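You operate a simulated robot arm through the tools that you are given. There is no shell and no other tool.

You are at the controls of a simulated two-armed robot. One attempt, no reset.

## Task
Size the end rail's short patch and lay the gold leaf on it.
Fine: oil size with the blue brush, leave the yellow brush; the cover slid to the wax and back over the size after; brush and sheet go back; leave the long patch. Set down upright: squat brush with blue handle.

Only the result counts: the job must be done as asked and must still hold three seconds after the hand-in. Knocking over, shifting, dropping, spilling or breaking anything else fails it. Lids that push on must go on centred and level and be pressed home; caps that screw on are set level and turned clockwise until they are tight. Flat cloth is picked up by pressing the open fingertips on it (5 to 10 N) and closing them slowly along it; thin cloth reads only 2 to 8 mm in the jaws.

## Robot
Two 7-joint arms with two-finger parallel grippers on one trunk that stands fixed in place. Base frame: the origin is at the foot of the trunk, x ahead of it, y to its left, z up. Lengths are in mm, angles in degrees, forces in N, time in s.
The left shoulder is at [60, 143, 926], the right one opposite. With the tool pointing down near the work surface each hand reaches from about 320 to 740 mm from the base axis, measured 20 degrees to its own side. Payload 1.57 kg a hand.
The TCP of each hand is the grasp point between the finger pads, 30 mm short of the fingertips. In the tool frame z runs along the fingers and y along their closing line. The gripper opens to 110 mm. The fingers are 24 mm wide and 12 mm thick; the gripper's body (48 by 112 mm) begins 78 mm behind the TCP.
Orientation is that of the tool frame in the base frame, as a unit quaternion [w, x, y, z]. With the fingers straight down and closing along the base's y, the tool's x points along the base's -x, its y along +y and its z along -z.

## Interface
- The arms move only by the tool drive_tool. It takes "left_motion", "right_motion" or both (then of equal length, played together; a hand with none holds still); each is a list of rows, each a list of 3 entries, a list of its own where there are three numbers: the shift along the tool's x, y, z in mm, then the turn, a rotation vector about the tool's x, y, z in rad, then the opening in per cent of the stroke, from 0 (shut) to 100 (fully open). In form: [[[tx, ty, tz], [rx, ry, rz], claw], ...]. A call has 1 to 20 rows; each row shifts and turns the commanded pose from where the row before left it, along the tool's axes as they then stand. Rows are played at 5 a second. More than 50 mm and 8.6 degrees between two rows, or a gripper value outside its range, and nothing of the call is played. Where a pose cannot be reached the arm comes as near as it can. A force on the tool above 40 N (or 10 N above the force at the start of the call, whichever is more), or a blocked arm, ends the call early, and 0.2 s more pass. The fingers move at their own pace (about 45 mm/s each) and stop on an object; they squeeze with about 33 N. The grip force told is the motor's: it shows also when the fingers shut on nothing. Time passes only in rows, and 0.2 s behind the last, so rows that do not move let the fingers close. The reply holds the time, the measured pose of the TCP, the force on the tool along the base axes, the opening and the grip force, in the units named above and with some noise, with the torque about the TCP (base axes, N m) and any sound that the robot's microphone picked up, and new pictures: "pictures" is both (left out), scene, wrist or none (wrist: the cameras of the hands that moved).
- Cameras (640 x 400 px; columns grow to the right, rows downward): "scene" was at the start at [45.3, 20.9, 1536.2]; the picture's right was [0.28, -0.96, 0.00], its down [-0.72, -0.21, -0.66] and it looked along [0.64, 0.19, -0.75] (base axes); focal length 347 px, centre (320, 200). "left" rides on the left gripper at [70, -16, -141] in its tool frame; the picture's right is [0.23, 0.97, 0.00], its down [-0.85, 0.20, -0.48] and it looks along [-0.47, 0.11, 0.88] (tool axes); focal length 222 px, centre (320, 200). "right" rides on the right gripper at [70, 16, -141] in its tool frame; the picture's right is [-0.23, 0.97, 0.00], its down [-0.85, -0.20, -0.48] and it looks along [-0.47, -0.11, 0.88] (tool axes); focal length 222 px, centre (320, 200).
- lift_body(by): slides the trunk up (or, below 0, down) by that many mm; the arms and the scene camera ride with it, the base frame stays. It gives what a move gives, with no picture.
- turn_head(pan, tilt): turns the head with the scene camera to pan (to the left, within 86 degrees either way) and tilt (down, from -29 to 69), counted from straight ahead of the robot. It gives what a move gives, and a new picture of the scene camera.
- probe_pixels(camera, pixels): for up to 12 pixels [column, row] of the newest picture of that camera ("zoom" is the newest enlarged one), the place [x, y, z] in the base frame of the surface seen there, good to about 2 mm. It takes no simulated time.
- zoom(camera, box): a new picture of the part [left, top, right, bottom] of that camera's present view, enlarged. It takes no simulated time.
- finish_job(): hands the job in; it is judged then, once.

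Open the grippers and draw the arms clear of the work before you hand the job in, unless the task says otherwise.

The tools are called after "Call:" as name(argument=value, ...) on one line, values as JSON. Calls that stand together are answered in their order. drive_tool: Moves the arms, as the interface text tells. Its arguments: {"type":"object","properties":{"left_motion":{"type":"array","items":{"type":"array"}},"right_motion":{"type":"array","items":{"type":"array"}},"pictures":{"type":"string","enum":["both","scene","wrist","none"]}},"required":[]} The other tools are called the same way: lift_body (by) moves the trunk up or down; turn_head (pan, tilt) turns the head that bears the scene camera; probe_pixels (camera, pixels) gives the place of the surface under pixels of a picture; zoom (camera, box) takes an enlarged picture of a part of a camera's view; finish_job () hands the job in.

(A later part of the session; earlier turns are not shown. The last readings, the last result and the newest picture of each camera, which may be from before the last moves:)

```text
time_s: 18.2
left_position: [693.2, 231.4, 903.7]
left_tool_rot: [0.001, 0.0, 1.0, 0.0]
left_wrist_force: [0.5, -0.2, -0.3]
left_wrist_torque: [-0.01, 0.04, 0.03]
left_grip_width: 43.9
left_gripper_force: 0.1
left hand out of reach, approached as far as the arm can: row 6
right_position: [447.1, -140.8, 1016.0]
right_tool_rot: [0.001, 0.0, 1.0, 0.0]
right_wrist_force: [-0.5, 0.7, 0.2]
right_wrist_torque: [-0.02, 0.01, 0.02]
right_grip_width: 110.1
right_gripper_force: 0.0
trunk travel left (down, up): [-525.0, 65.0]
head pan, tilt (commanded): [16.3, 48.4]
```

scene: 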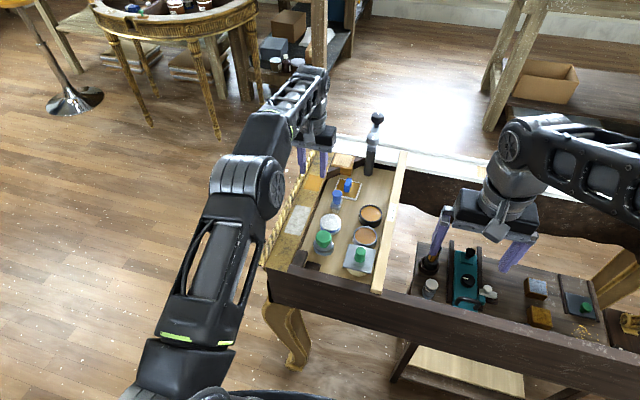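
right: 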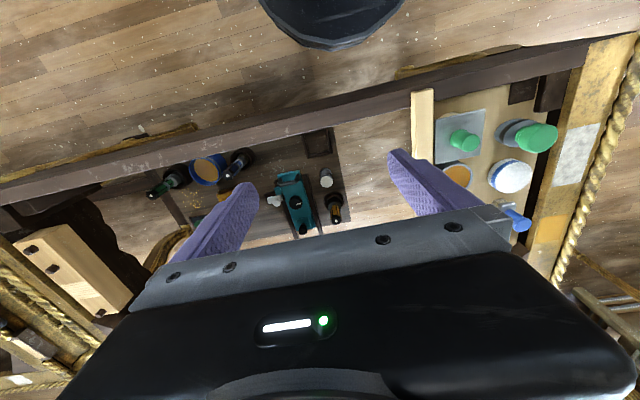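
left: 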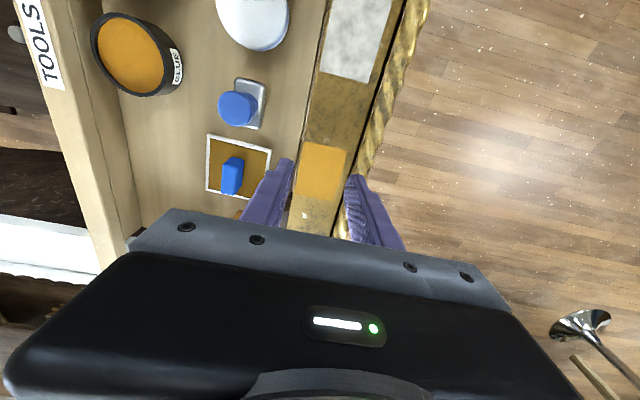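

With the tool vertical the arm stops at x≈693, short of the patch. I will pitch the tool ~25° about its closing axis (fingers pointing outward), which gains reach while still gripping upright handles; first I back off and pitch.

Call:
drive_tool(left_motion=[[[30, -20, -20], [0, 0, 0], 40], [[30, -20, -20], [0, 0, 0], 40], [[0, -30, 0], [0, -0.145, 0], 40], [[0, 0, 0], [0, -0.145, 0], 40], [[0, 0, 0], [0, -0.145, 0], 40], [[0, 0, 0], [0, 0, 0], 40]], pictures="both")

```text
time_s: 19.6
left_position: [635.6, 161.4, 943.8]
left_tool_rot: [0.216, 0.0, 0.976, 0.001]
left_wrist_force: [0.2, -0.3, -0.1]
left_wrist_torque: [-0.02, -0.01, 0.02]
left_grip_width: 44.1
left_gripper_force: 0.1
right_position: [447.9, -140.0, 1015.7]
right_tool_rot: [0.0, 0.001, 1.0, 0.0]
right_wrist_force: [-0.6, 0.9, 0.3]
right_wrist_torque: [0.0, 0.0, 0.0]
right_grip_width: 109.8
right_gripper_force: 0.0
trunk travel left (down, up): [-525.0, 65.0]
head pan, tilt (commanded): [16.3, 48.4]
```

scene: 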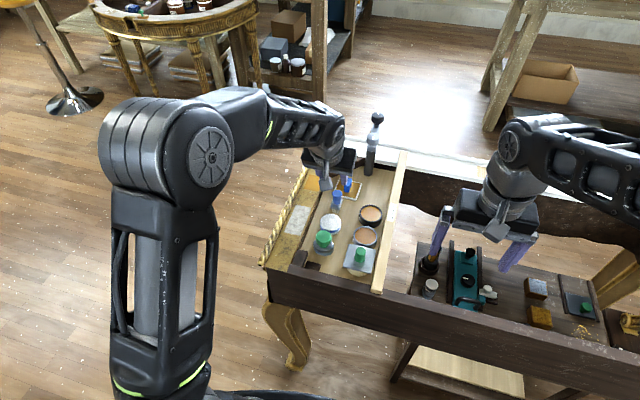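
left: 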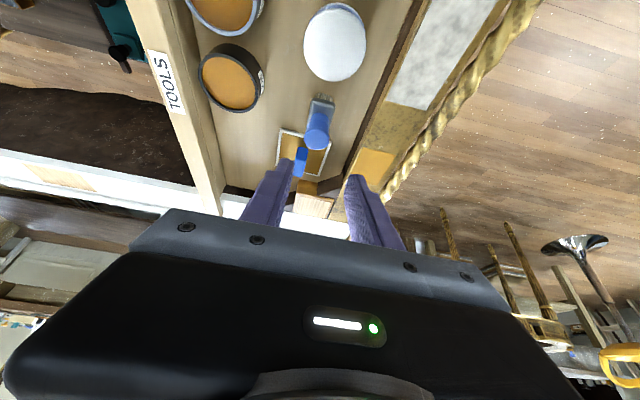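

The pitched pose works; tool z is now (0.42, 0, -0.91). The brush is at (660,152); I move above it and check alignment.

Call:
drive_tool(left_motion=[[[-2.4, -8.9, 40.8], [0, 0, 0], 40], [[8.4, 0, 18.1], [0, 0, 0], 40], [[0, 0, 0], [0, 0, 0], 40]], pictures="both")

Call:
zoom(camera="scene", box=[300, 140, 400, 220])

```text
time_s: 20.4
left_position: [655.8, 153.1, 888.8]
left_tool_rot: [0.215, 0.0, 0.977, 0.0]
left_wrist_force: [0.3, -0.1, -0.2]
left_wrist_torque: [0.01, -0.03, 0.0]
left_grip_width: 44.1
left_gripper_force: 0.1
right_position: [447.0, -140.7, 1016.2]
right_tool_rot: [0.0, 0.0, 1.0, 0.001]
right_wrist_force: [0.1, -0.1, 0.3]
right_wrist_torque: [-0.04, 0.0, -0.02]
right_grip_width: 110.1
right_gripper_force: 0.0
trunk travel left (down, up): [-525.0, 65.0]
head pan, tilt (commanded): [16.3, 48.4]
```

scene: 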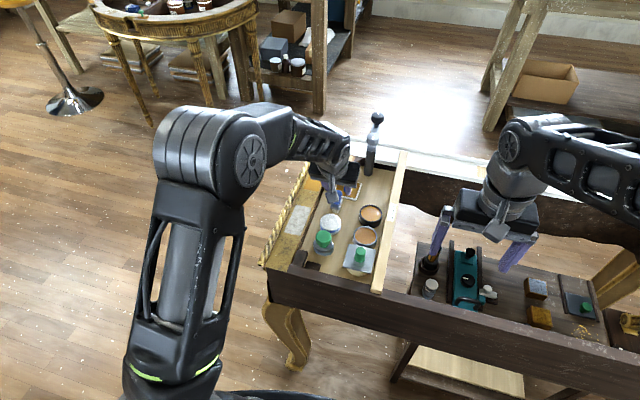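
left: 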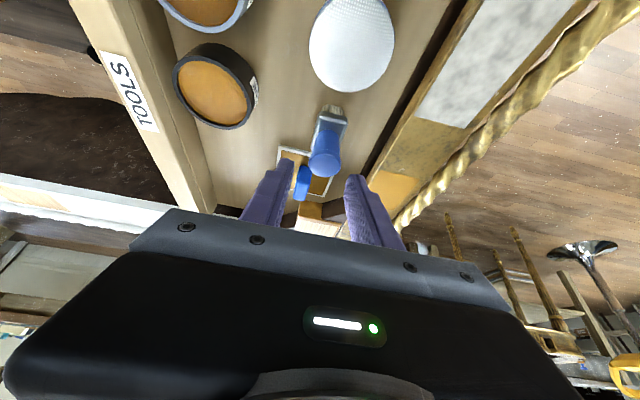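

```text
5.00 times, centred on (350, 180) of scene
```

zoom: 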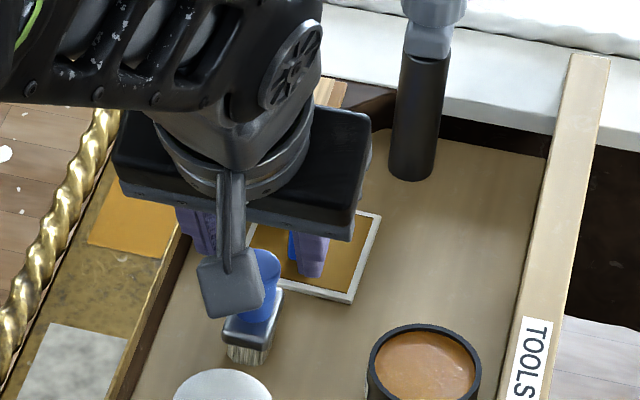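

Aligned over the brush at (655.8, 153.1). I lower 31 mm so the pads straddle the blue handle.

Call:
drive_tool(left_motion=[[[6.5, 0, 14], [0, 0, 0], 40], [[6.6, -0.5, 14.1], [0, 0, 0], 40], [[0, 0, 0], [0, 0, 0], 40]], pictures="both")

Call:
zoom(camera="left", box=[220, 60, 420, 260])

```text
time_s: 21.2
left_position: [656.1, 153.7, 856.0]
left_tool_rot: [0.215, 0.001, 0.977, 0.0]
left_wrist_force: [0.1, -0.5, 0.1]
left_wrist_torque: [-0.01, -0.02, 0.0]
left_grip_width: 44.1
left_gripper_force: 0.1
right_position: [446.3, -141.1, 1015.3]
right_tool_rot: [-0.001, 0.0, 1.0, 0.0]
right_wrist_force: [0.5, 0.1, 1.1]
right_wrist_torque: [0.01, 0.06, -0.02]
right_grip_width: 109.8
right_gripper_force: 0.0
trunk travel left (down, up): [-525.0, 65.0]
head pan, tilt (commanded): [16.3, 48.4]
```

scene: 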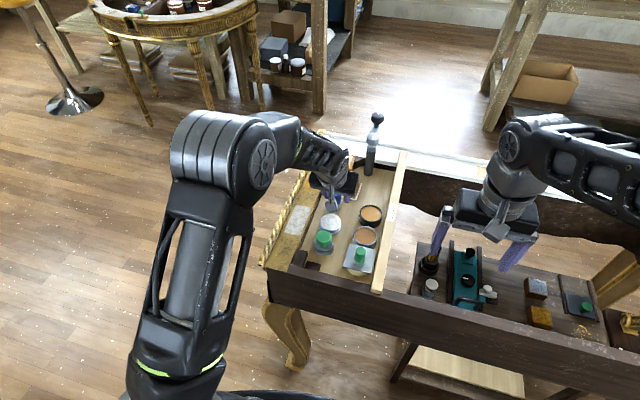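
left: 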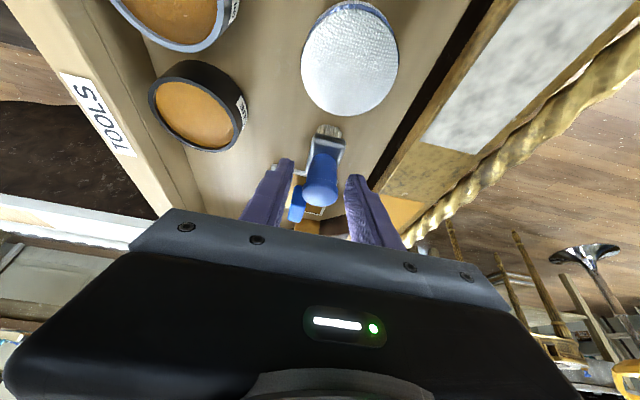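

```text
2.00 times, centred on (320, 160) of left
```

zoom: 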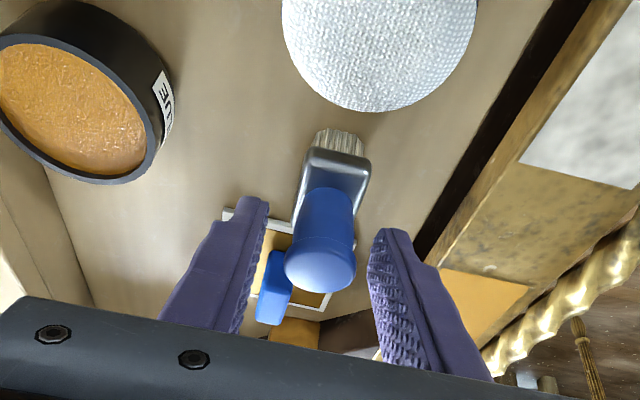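

The brush handle sits between the fingers with no contact force. I raise 1.5 mm to clear the ferrule and close slowly.

Call:
drive_tool(left_motion=[[[-0.6, -1, -1.4], [0, 0, 0], 40], [[0, 0, 0], [0, 0, 0], 32], [[0, 0, 0], [0, 0, 0], 26], [[0, 0, 0], [0, 0, 0], 22], [[0, 0, 0], [0, 0, 0], 15], [[0, 0, 0], [0, 0, 0], 5], [[0, 0, 0], [0, 0, 0], 0]], pictures="wrist")

Call:
zoom(camera="left", box=[220, 60, 420, 260])

```text
time_s: 22.8
left_position: [655.6, 152.3, 858.3]
left_tool_rot: [0.216, 0.001, 0.976, 0.0]
left_wrist_force: [0.0, 0.2, -0.6]
left_wrist_torque: [0.05, 0.0, -0.02]
left_grip_width: 22.5
left_gripper_force: 32.6
right_position: [446.2, -140.1, 1016.7]
right_tool_rot: [0.0, -0.001, 1.0, 0.0]
right_wrist_force: [0.0, 0.1, 0.4]
right_wrist_torque: [0.03, -0.03, 0.01]
right_grip_width: 110.2
right_gripper_force: 0.0
trunk travel left (down, up): [-525.0, 65.0]
head pan, tilt (commanded): [16.3, 48.4]
```

left: 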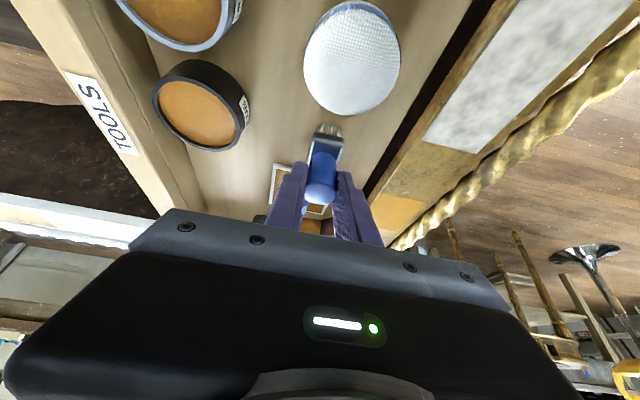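

```text
2.00 times, centred on (320, 160) of left
```

zoom: 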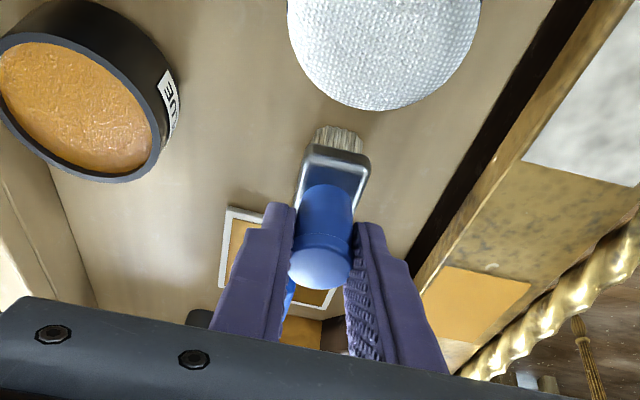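

The brush is gripped (22.5 mm, 33 N). I lift it 60 mm and carry it over the open oil size pot at (568, 55).

Call:
drive_tool(left_motion=[[[-4.2, 0, -9.1], [0, 0, 0], 0], [[-10.5, 0, -22.7], [0, 0, 0], 0], [[-10.6, 0, -22.6], [0, 0, 0], 0], [[20.75, -24.4, -9.65], [0, 0, 0], 0], [[20.75, -24.4, -9.65], [0, 0, 0], 0], [[20.75, -24.4, -9.65], [0, 0, 0], 0], [[20.75, -24.3, -9.65], [0, 0, 0], 0], [[0, 0, 0], [0, 0, 0], 0]], pictures="both")

Call:
zoom(camera="scene", box=[300, 160, 420, 280])

```text
time_s: 24.6
left_position: [562.1, 57.8, 918.8]
left_tool_rot: [0.215, 0.0, 0.977, 0.0]
left_wrist_force: [0.6, -0.4, -1.2]
left_wrist_torque: [-0.01, -0.02, 0.0]
left_grip_width: 22.5
left_gripper_force: 32.6
right_position: [447.1, -140.7, 1016.7]
right_tool_rot: [-0.001, 0.0, 1.0, 0.0]
right_wrist_force: [-0.1, 1.2, -0.4]
right_wrist_torque: [-0.01, -0.01, -0.07]
right_grip_width: 110.3
right_gripper_force: 0.0
trunk travel left (down, up): [-525.0, 65.0]
head pan, tilt (commanded): [16.3, 48.4]
```

scene: 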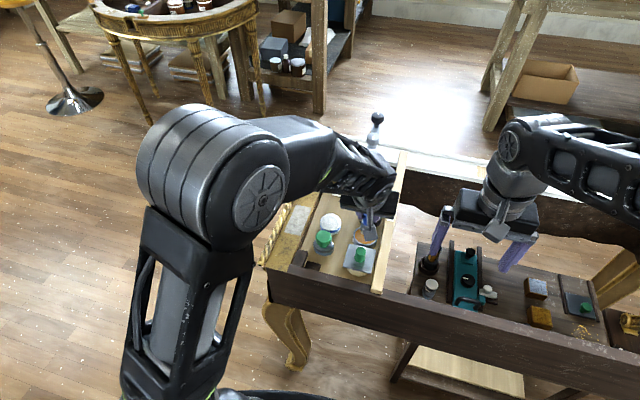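
left: 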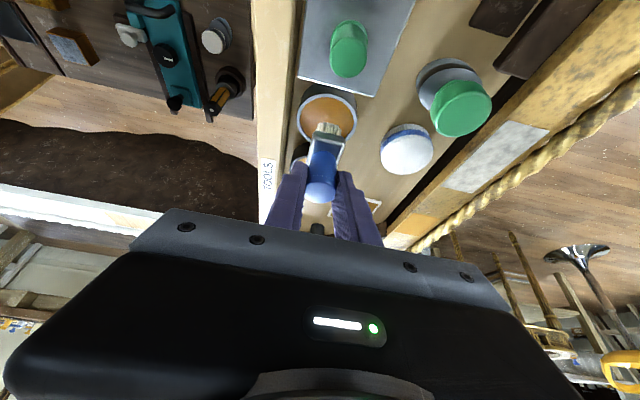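

```text
3.33 times, centred on (360, 220) of scene
```

zoom: 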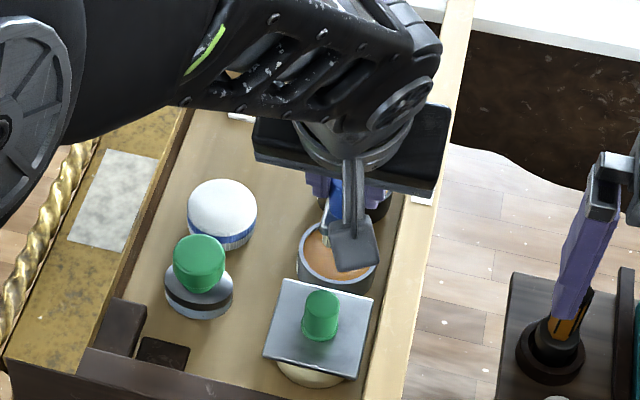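

I hold a moment and re-read the pose before dipping.

Call:
drive_tool(left_motion=[[[0, 0, 0], [0, 0, 0], 0], [[0, 0, 0], [0, 0, 0], 0]], pictures="wrist")

Call:
zoom(camera="left", box=[250, 60, 410, 220])

```text
time_s: 25.2
left_position: [563.2, 57.6, 917.8]
left_tool_rot: [0.216, 0.0, 0.976, 0.0]
left_wrist_force: [0.3, -0.2, -1.1]
left_wrist_torque: [0.03, 0.02, 0.0]
left_grip_width: 22.5
left_gripper_force: 33.4
right_position: [446.5, -141.2, 1017.2]
right_tool_rot: [0.0, 0.0, 1.0, 0.0]
right_wrist_force: [-0.3, 0.0, -0.1]
right_wrist_torque: [-0.01, 0.02, -0.03]
right_grip_width: 109.9
right_gripper_force: 0.1
trunk travel left (down, up): [-525.0, 65.0]
head pan, tilt (commanded): [16.3, 48.4]
```

left: 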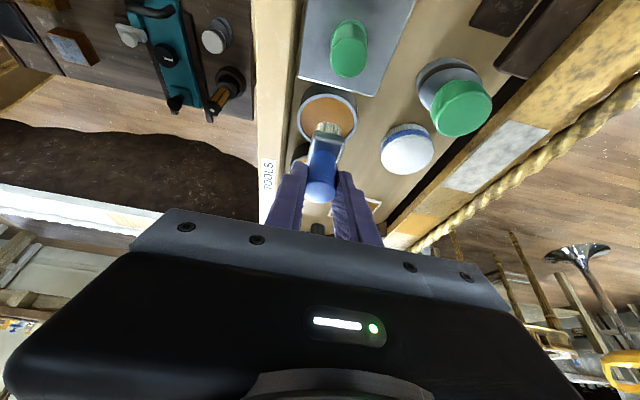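

```text
2.50 times, centred on (330, 140) of left
```

zoom: 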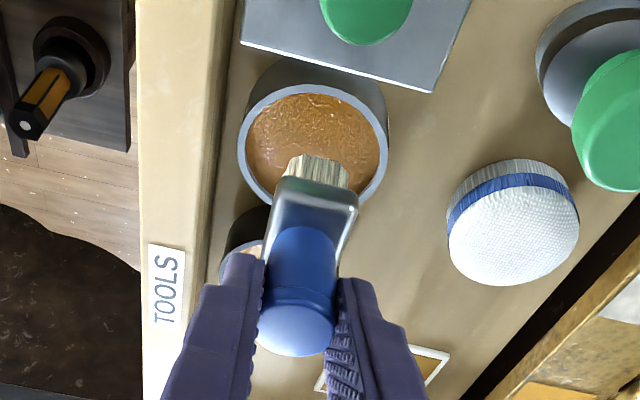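

The brush sits ≈2.6 mm too far to +y; I correct that and lower it until the bristles dip about 5 mm into the size.

Call:
drive_tool(left_motion=[[[-0.9, -2.6, 0.4], [0, 0, 0], 0], [[4.2, 0, 9.1], [0, 0, 0], 0], [[4.2, 0, 9.1], [0, 0, 0], 0], [[4.2, 0, 9.1], [0, 0, 0], 0], [[2.1, 0, 4.5], [0, 0, 0], 0], [[1.3, 0, 2.7], [0, 0, 0], 0], [[0, 0, 0], [0, 0, 0], 0], [[0, 0, 0], [0, 0, 0], 0]], pictures="both")

Call:
zoom(camera="left", box=[250, 60, 410, 220])

```text
time_s: 27.0
left_position: [563.7, 52.5, 883.1]
left_tool_rot: [0.218, 0.0, 0.976, -0.001]
left_wrist_force: [5.9, -0.4, 23.0]
left_wrist_torque: [-0.24, -0.4, 0.03]
left_grip_width: 22.5
left_gripper_force: 32.7
right_position: [447.1, -141.0, 1016.7]
right_tool_rot: [0.001, 0.001, 1.0, 0.0]
right_wrist_force: [-0.1, -0.1, 0.0]
right_wrist_torque: [0.02, 0.0, 0.0]
right_grip_width: 110.0
right_gripper_force: 0.1
trunk travel left (down, up): [-525.0, 65.0]
head pan, tilt (commanded): [16.3, 48.4]
```

scene: 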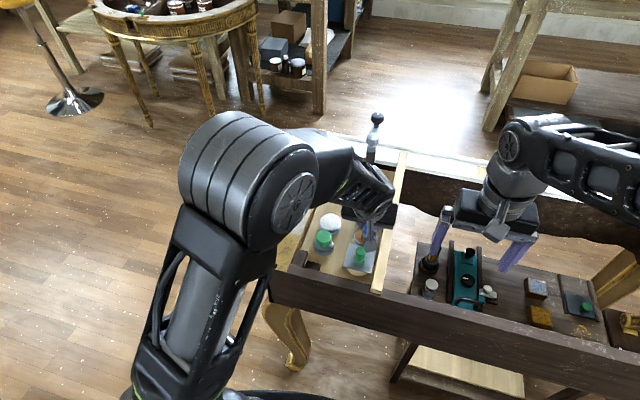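
left: 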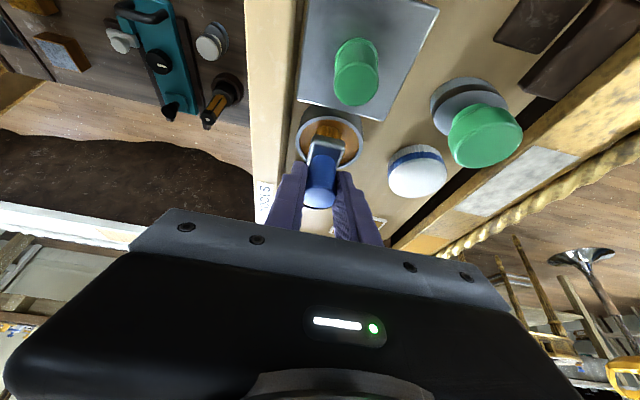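

```text
2.50 times, centred on (330, 140) of left
```

zoom: 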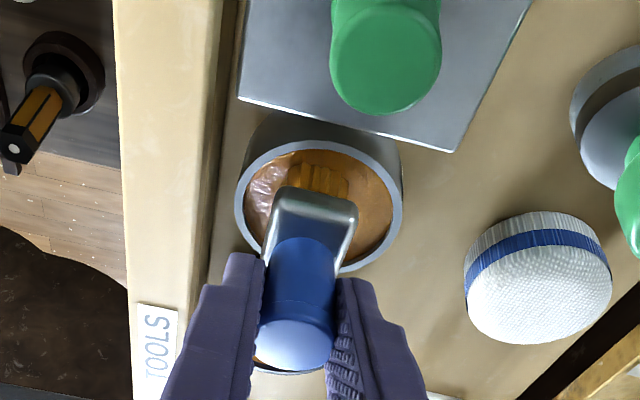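

The bristles have taken up the size (they're now amber) and 23 N shows they're pressed on it. I lift out and inspect.

Call:
drive_tool(left_motion=[[[-2.1, 0, -4.5], [0, 0, 0], 0], [[-4.2, 0, -9.1], [0, 0, 0], 0], [[-6.3, 0, -13.6], [0, 0, 0], 0], [[-8.4, 0, -18.1], [0, 0, 0], 0], [[0, 0, 0], [0, 0, 0], 0]], pictures="both")

Call:
zoom(camera="left", box=[250, 60, 410, 220])

Call:
zoom(camera="scene", box=[300, 160, 420, 280])

```text
time_s: 28.2
left_position: [563.1, 52.1, 930.8]
left_tool_rot: [0.216, 0.0, 0.976, 0.001]
left_wrist_force: [0.6, 0.1, -0.7]
left_wrist_torque: [0.0, 0.0, -0.04]
left_grip_width: 22.7
left_gripper_force: 33.3
right_position: [446.7, -141.2, 1016.1]
right_tool_rot: [0.0, 0.0, 1.0, 0.0]
right_wrist_force: [-0.7, 0.5, 0.1]
right_wrist_torque: [0.02, 0.01, -0.03]
right_grip_width: 110.0
right_gripper_force: 0.0
trunk travel left (down, up): [-525.0, 65.0]
head pan, tilt (commanded): [16.3, 48.4]
```

scene: 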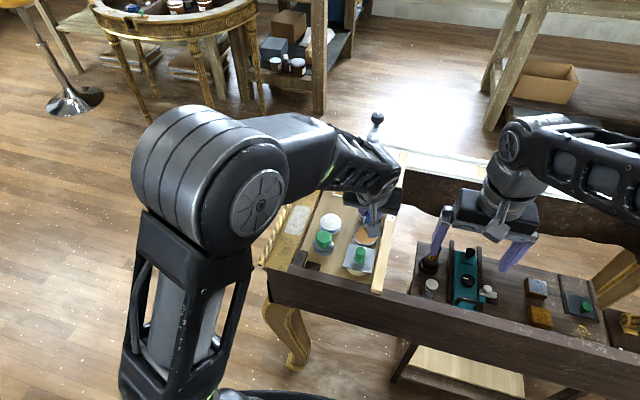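
left: 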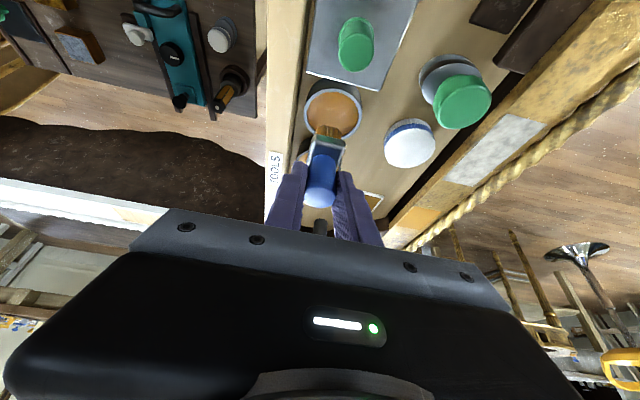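

```text
2.50 times, centred on (330, 140) of left
```

zoom: 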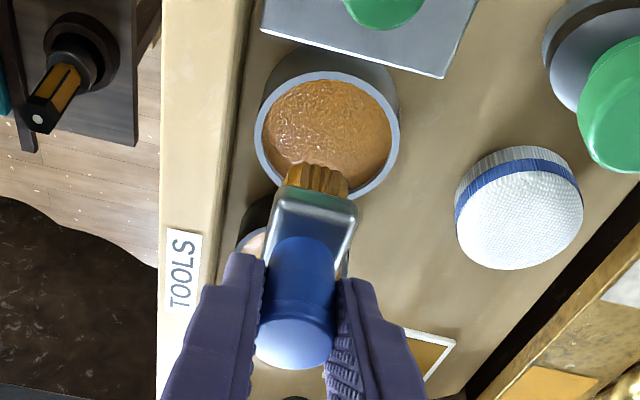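

```text
3.33 times, centred on (360, 220) of scene
```

zoom: 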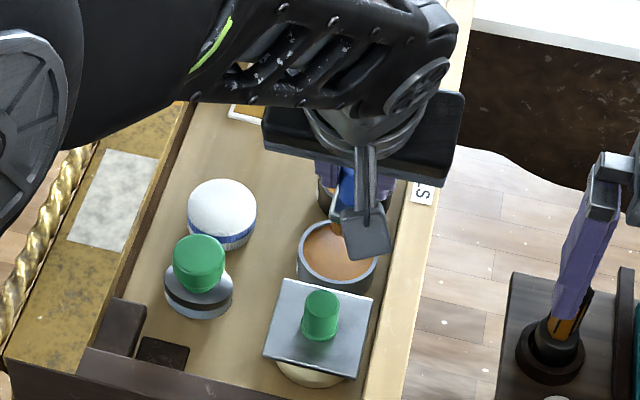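

The brush is loaded and still upright in the grip. I probe the ferrule and handle top to know the bristle height relative to the TCP now.

Call:
probe_pixels(camera="zoom", pixels=[[310, 215], [340, 222], [285, 200], [347, 210], [300, 355], [300, 330], [290, 180], [340, 185], [318, 165], [410, 150]])

Call:
zoom(camera="left", box=[280, 110, 370, 220])

```text
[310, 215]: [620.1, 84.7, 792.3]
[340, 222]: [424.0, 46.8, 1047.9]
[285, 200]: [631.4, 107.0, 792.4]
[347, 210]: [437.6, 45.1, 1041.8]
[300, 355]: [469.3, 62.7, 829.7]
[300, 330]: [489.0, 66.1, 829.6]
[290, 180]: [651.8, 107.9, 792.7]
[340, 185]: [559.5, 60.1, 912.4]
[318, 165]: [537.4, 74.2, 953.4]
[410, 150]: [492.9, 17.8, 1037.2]
```

```text
3.64 times, centred on (325, 165) of left
```

zoom: 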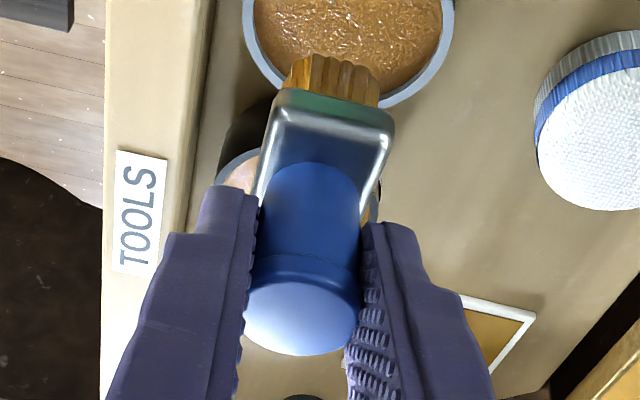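

Now I probe on this left-camera enlargement: handle top, ferrule and bristles.

Call:
probe_pixels(camera="zoom", pixels=[[300, 320], [255, 305], [345, 320], [300, 290], [300, 348], [320, 150], [270, 150], [375, 160], [290, 115], [385, 122], [300, 75], [370, 85]])

```text
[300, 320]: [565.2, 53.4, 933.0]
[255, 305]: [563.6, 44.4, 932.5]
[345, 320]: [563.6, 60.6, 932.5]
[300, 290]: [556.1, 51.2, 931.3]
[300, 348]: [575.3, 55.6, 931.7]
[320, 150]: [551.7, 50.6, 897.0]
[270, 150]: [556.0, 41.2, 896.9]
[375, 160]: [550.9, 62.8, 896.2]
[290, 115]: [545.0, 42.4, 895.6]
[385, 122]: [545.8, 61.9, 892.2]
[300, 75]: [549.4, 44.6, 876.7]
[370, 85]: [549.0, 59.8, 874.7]
```

The brush slid ~3 mm in the grip; bristle bottom is now ≈62 mm below the TCP. I carry it over the short patch centre (710, 233), staying high.

Call:
drive_tool(left_motion=[[[-21.9, 30.1, 10.2], [0, 0, 0], 0], [[-21.9, 30.1, 10.2], [0, 0, 0], 0], [[-21.9, 30.1, 10.2], [0, 0, 0], 0], [[-21.9, 30.1, 10.2], [0, 0, 0], 0], [[-21.9, 30.1, 10.2], [0, 0, 0], 0], [[-21.9, 30.1, 10.2], [0, 0, 0], 0], [[0, 0, 0], [0, 0, 0], 0], [[0, 0, 0], [0, 0, 0], 0]], pictures="both")

Call:
zoom(camera="left", box=[230, 60, 410, 220])

Call:
zoom(camera="scene", box=[260, 120, 360, 220])

```text
time_s: 30.0
left_position: [709.8, 233.5, 928.9]
left_tool_rot: [0.216, 0.0, 0.976, 0.0]
left_wrist_force: [-0.2, 0.1, -1.1]
left_wrist_torque: [-0.03, 0.04, 0.0]
left_grip_width: 22.7
left_gripper_force: 33.0
right_position: [446.7, -140.6, 1017.5]
right_tool_rot: [0.0, 0.0, 1.0, 0.0]
right_wrist_force: [-0.1, -1.2, 0.1]
right_wrist_torque: [0.02, -0.02, 0.02]
right_grip_width: 110.0
right_gripper_force: 0.0
trunk travel left (down, up): [-525.0, 65.0]
head pan, tilt (commanded): [16.3, 48.4]
```

scene: 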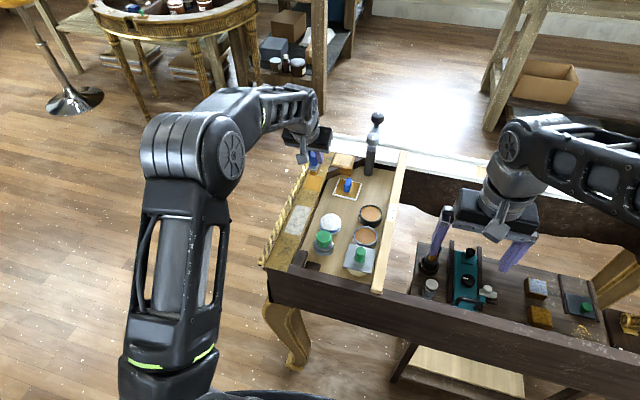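
left: 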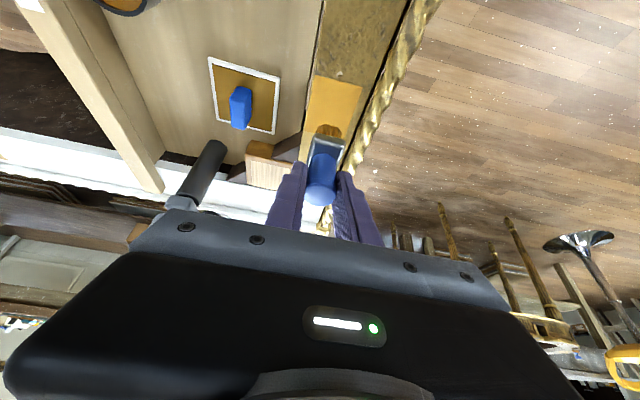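

```text
2.50 times, centred on (320, 140) of left
```

zoom: 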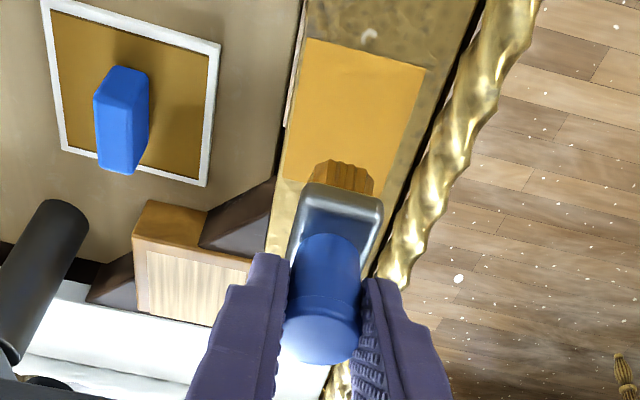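

```text
4.00 times, centred on (310, 170) of scene
```

zoom: 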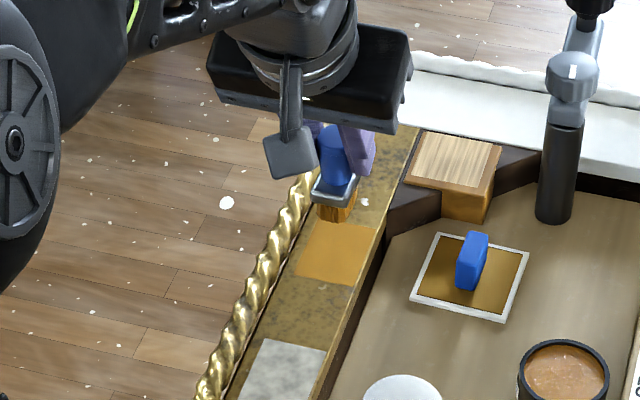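

The loaded brush is over the patch. I lower it toward the near inner corner of the patch (brush centre ≈ (696, 221)), approaching the surface gently.

Call:
drive_tool(left_motion=[[[10.4, -4, 10.2], [0, 0, 0], 0], [[10.4, -4, 10.2], [0, 0, 0], 0], [[10.4, -4, 10.3], [0, 0, 0], 0], [[0.6, 0, 1.4], [0, 0, 0], 0], [[0, 0, 0], [0, 0, 0], 0]], pictures="both")

Call:
zoom(camera="left", box=[230, 60, 410, 220])

Call:
zoom(camera="scene", box=[260, 120, 360, 220])

```text
time_s: 31.2
left_position: [694.6, 221.3, 887.9]
left_tool_rot: [0.216, 0.0, 0.976, 0.001]
left_wrist_force: [-0.1, 0.5, -1.1]
left_wrist_torque: [-0.02, 0.02, 0.03]
left_grip_width: 22.7
left_gripper_force: 32.5
right_position: [446.9, -140.4, 1016.4]
right_tool_rot: [0.0, 0.0, 1.0, -0.001]
right_wrist_force: [0.6, -0.5, -0.4]
right_wrist_torque: [0.01, -0.01, -0.02]
right_grip_width: 109.9
right_gripper_force: 0.1
trunk travel left (down, up): [-525.0, 65.0]
head pan, tilt (commanded): [16.3, 48.4]
```

scene: 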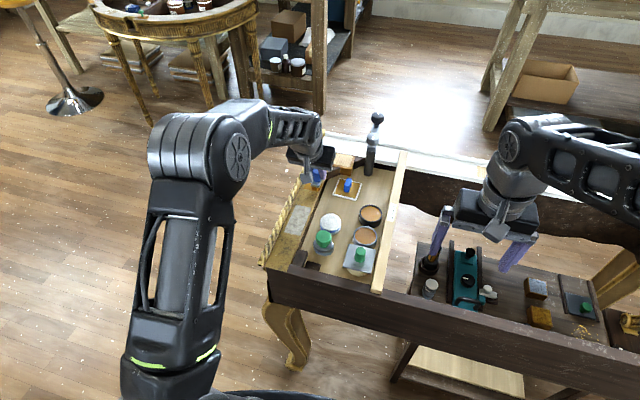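
left: 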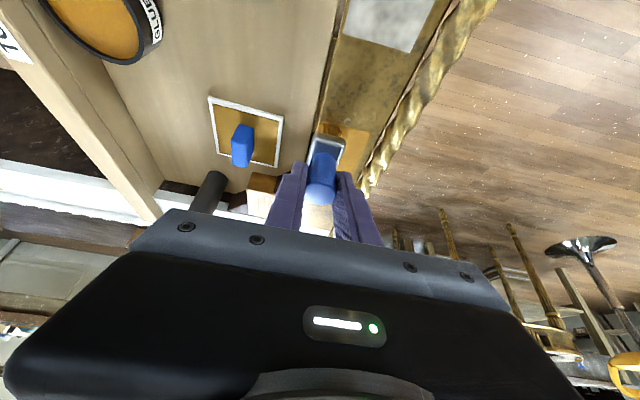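

```text
2.50 times, centred on (320, 140) of left
```

zoom: 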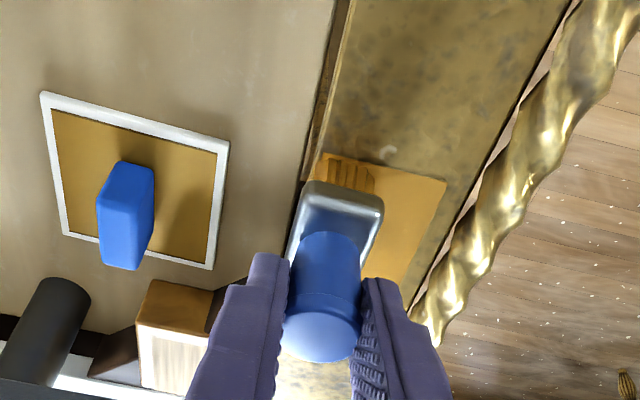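

```text
4.00 times, centred on (310, 170) of scene
```

zoom: 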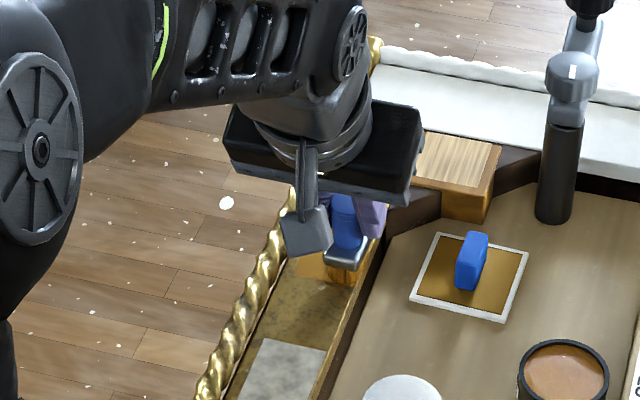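

No contact yet at TCP z 887.9. I lower 4 mm in small steps to touch the patch lightly.

Call:
drive_tool(left_motion=[[[0.63, 0, 1.36], [0, 0, 0], 0], [[0.63, 0, 1.36], [0, 0, 0], 0], [[0.42, 0, 0.9], [0, 0, 0], 0], [[0, 0, 0], [0, 0, 0], 0]], pictures="none")

```text
time_s: 32.2
left_position: [694.2, 221.2, 886.1]
left_tool_rot: [0.219, 0.0, 0.976, 0.0]
left_wrist_force: [4.4, 1.0, 12.3]
left_wrist_torque: [0.23, -0.24, 0.02]
left_grip_width: 22.6
left_gripper_force: 33.1
right_position: [445.9, -140.4, 1017.5]
right_tool_rot: [0.0, 0.0, 1.0, 0.0]
right_wrist_force: [0.1, -0.2, 0.2]
right_wrist_torque: [0.01, -0.01, 0.02]
right_grip_width: 109.9
right_gripper_force: 0.0
trunk travel left (down, up): [-525.0, 65.0]
head pan, tilt (commanded): [16.3, 48.4]
```

Contact at 12 N. I ease slightly and stroke +x 28 mm, shift to mid-width, and stroke back.

Call:
drive_tool(left_motion=[[[-0.2, 0, -0.45], [0, 0, 0], 0], [[-3.63, 0, 1.69], [0, 0, 0], 0], [[-3.63, 0, 1.69], [0, 0, 0], 0], [[-3.63, 0, 1.69], [0, 0, 0], 0], [[-3.63, 0, 1.69], [0, 0, 0], 0], [[-3.63, 0, 1.69], [0, 0, 0], 0], [[-3.63, 0, 1.69], [0, 0, 0], 0], [[-3.63, 0, 1.69], [0, 0, 0], 0], [[0, 0, 0], [0, 0, 0], 0]], pictures="both")

Call:
zoom(camera="left", box=[230, 60, 410, 220])

Call:
zoom(camera="scene", box=[280, 140, 350, 200])

```text
time_s: 34.2
left_position: [721.5, 220.6, 884.1]
left_tool_rot: [0.215, 0.0, 0.977, 0.0]
left_wrist_force: [0.2, 0.3, -0.3]
left_wrist_torque: [0.0, -0.01, 0.0]
left_grip_width: 22.8
left_gripper_force: 33.6
right_position: [447.2, -142.0, 1015.6]
right_tool_rot: [0.0, 0.0, 1.0, 0.0]
right_wrist_force: [0.4, -0.2, -0.5]
right_wrist_torque: [0.01, 0.0, 0.03]
right_grip_width: 110.4
right_gripper_force: 0.0
trunk travel left (down, up): [-525.0, 65.0]
head pan, tilt (commanded): [16.3, 48.4]
```

scene: 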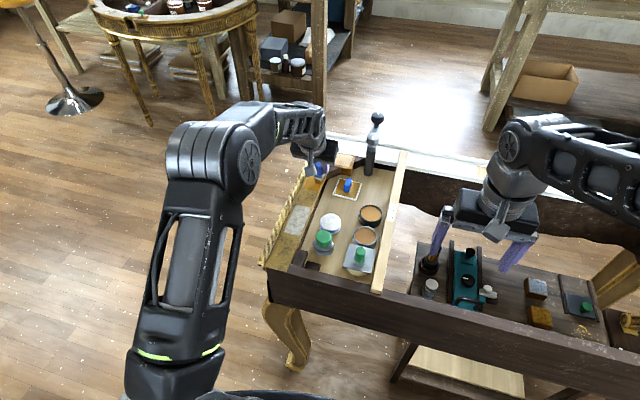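
left: 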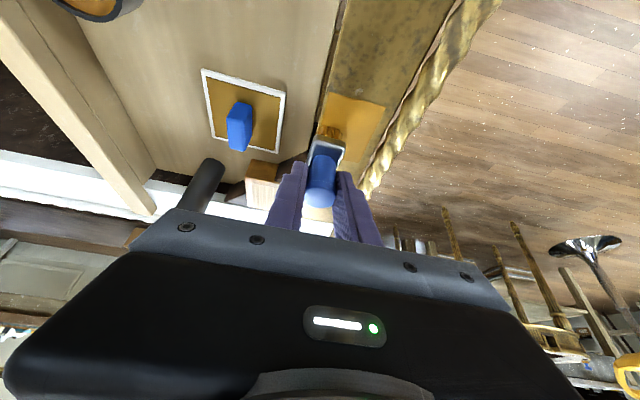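

```text
2.50 times, centred on (320, 140) of left
```

zoom: 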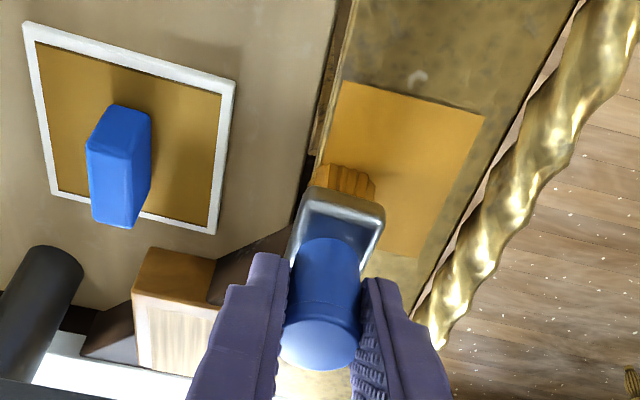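

```text
6.67 times, centred on (315, 170) of scene
```

zoom: 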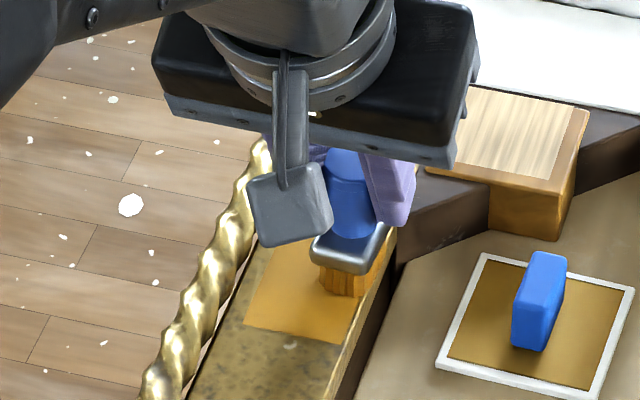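

The contact force dropped to zero at the far end (brush slipped up slightly). I lower 1.5 mm at a time to restore light contact.

Call:
drive_tool(left_motion=[[[0.63, 0, 1.36], [0, 0, 0], 0], [[0.21, 0, 0.45], [0, 0, 0], 0], [[0, 0, 0], [0, 0, 0], 0]], pictures="none")

```text
time_s: 35.0
left_position: [720.4, 220.7, 884.2]
left_tool_rot: [0.217, 0.0, 0.976, 0.0]
left_wrist_force: [1.1, -0.3, 3.9]
left_wrist_torque: [-0.06, -0.18, -0.02]
left_grip_width: 22.4
left_gripper_force: 32.8
right_position: [445.3, -139.7, 1015.8]
right_tool_rot: [0.0, 0.0, 1.0, 0.0]
right_wrist_force: [1.2, -1.1, -0.1]
right_wrist_torque: [0.01, -0.07, 0.0]
right_grip_width: 110.1
right_gripper_force: 0.0
trunk travel left (down, up): [-525.0, 65.0]
head pan, tilt (commanded): [16.3, 48.4]
```

Contact ~5 N. I add 0.6 mm of pressure and stroke back toward -x along the same lane.

Call:
drive_tool(left_motion=[[[0.25, 0, 0.55], [0, 0, 0], 0], [[3.63, 0, -1.69], [0, 0, 0], 0], [[3.63, 0, -1.69], [0, 0, 0], 0], [[3.63, 0, -1.69], [0, 0, 0], 0], [[3.63, 0, -1.69], [0, 0, 0], 0], [[3.63, 0, -1.69], [0, 0, 0], 0], [[3.63, 0, -1.69], [0, 0, 0], 0], [[3.63, 0, -1.69], [0, 0, 0], 0], [[0, 0, 0], [0, 0, 0], 0]], pictures="both")

Call:
zoom(camera="left", box=[230, 60, 410, 220])

Call:
zoom(camera="scene", box=[280, 140, 350, 200])

```text
time_s: 37.0
left_position: [691.7, 219.1, 883.9]
left_tool_rot: [0.217, 0.001, 0.976, 0.0]
left_wrist_force: [3.0, 0.0, 11.6]
left_wrist_torque: [0.05, -0.09, 0.05]
left_grip_width: 22.3
left_gripper_force: 33.4
right_position: [446.8, -139.8, 1016.6]
right_tool_rot: [0.0, 0.001, 1.0, 0.0]
right_wrist_force: [-0.1, -0.2, -0.6]
right_wrist_torque: [0.02, -0.02, 0.01]
right_grip_width: 110.0
right_gripper_force: 0.1
trunk travel left (down, up): [-525.0, 65.0]
head pan, tilt (commanded): [16.3, 48.4]
```

scene: 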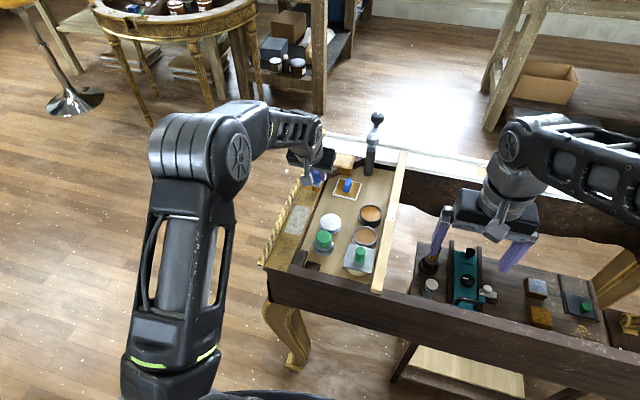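
left: 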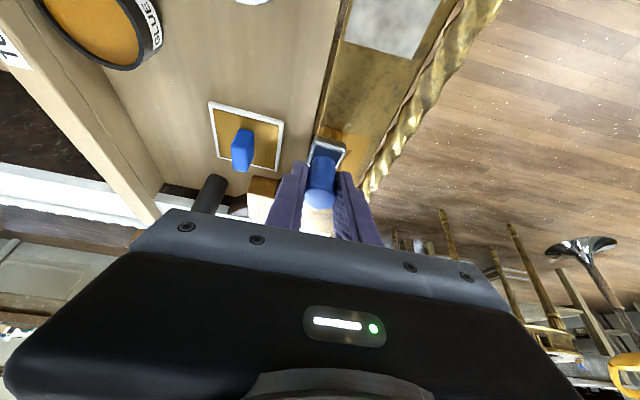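

```text
2.50 times, centred on (320, 140) of left
```

zoom: 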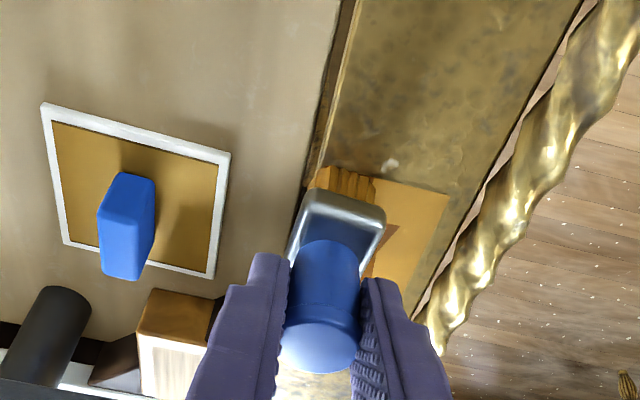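

```text
6.67 times, centred on (315, 170) of scene
```

zoom: 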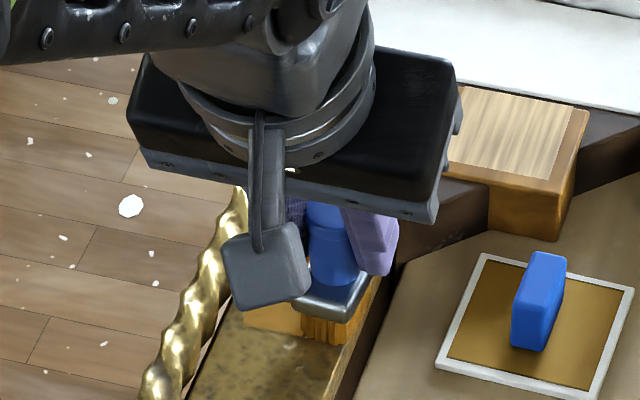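

A darker, sized area is showing at (385,235) in the wrist zoom, so the size is transferring. I shift to mid-width and stroke +x with slight extra downward bias.

Call:
drive_tool(left_motion=[[[0, 4, 0], [0, 0, 0], 0], [[0, 4, 0], [0, 0, 0], 0], [[0, 4, 0], [0, 0, 0], 0], [[-3.57, 0, 1.82], [0, 0, 0], 0], [[-3.57, 0, 1.82], [0, 0, 0], 0], [[-3.57, 0, 1.82], [0, 0, 0], 0], [[-3.57, 0, 1.82], [0, 0, 0], 0], [[-3.57, 0, 1.82], [0, 0, 0], 0], [[-3.57, 0, 1.82], [0, 0, 0], 0], [[-3.57, 0, 1.82], [0, 0, 0], 0], [[-3.57, 0, 1.82], [0, 0, 0], 0], [[0, 0, 0], [0, 0, 0], 0]], pictures="both")

Call:
zoom(camera="left", box=[230, 60, 410, 220])

Call:
zoom(camera="scene", box=[280, 140, 350, 200])

```text
time_s: 39.6
left_position: [723.1, 231.8, 883.8]
left_tool_rot: [0.218, 0.0, 0.976, 0.0]
left_wrist_force: [-3.9, 0.1, 13.9]
left_wrist_torque: [-0.1, 0.16, 0.0]
left_grip_width: 22.3
left_gripper_force: 33.2
right_position: [445.3, -141.7, 1017.6]
right_tool_rot: [0.001, 0.0, 1.0, 0.0]
right_wrist_force: [0.6, -0.2, 0.8]
right_wrist_torque: [-0.03, -0.01, -0.02]
right_grip_width: 110.1
right_gripper_force: 0.1
trunk travel left (down, up): [-525.0, 65.0]
head pan, tilt (commanded): [16.3, 48.4]
```

scene: 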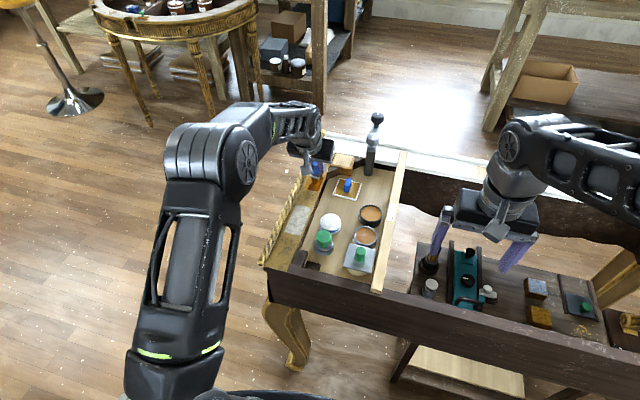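
left: 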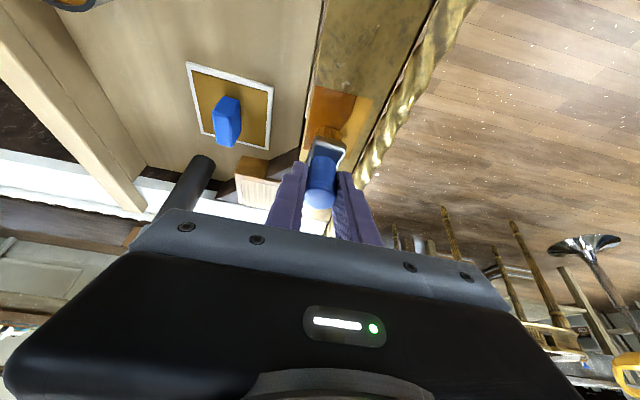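

```text
2.50 times, centred on (320, 140) of left
```

zoom: 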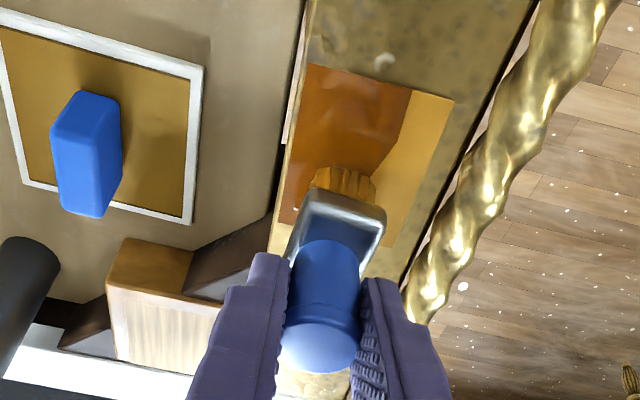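

```text
6.67 times, centred on (315, 170) of scene
```

zoom: 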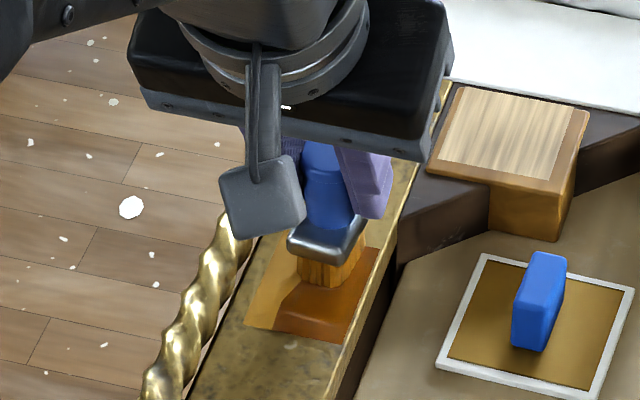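

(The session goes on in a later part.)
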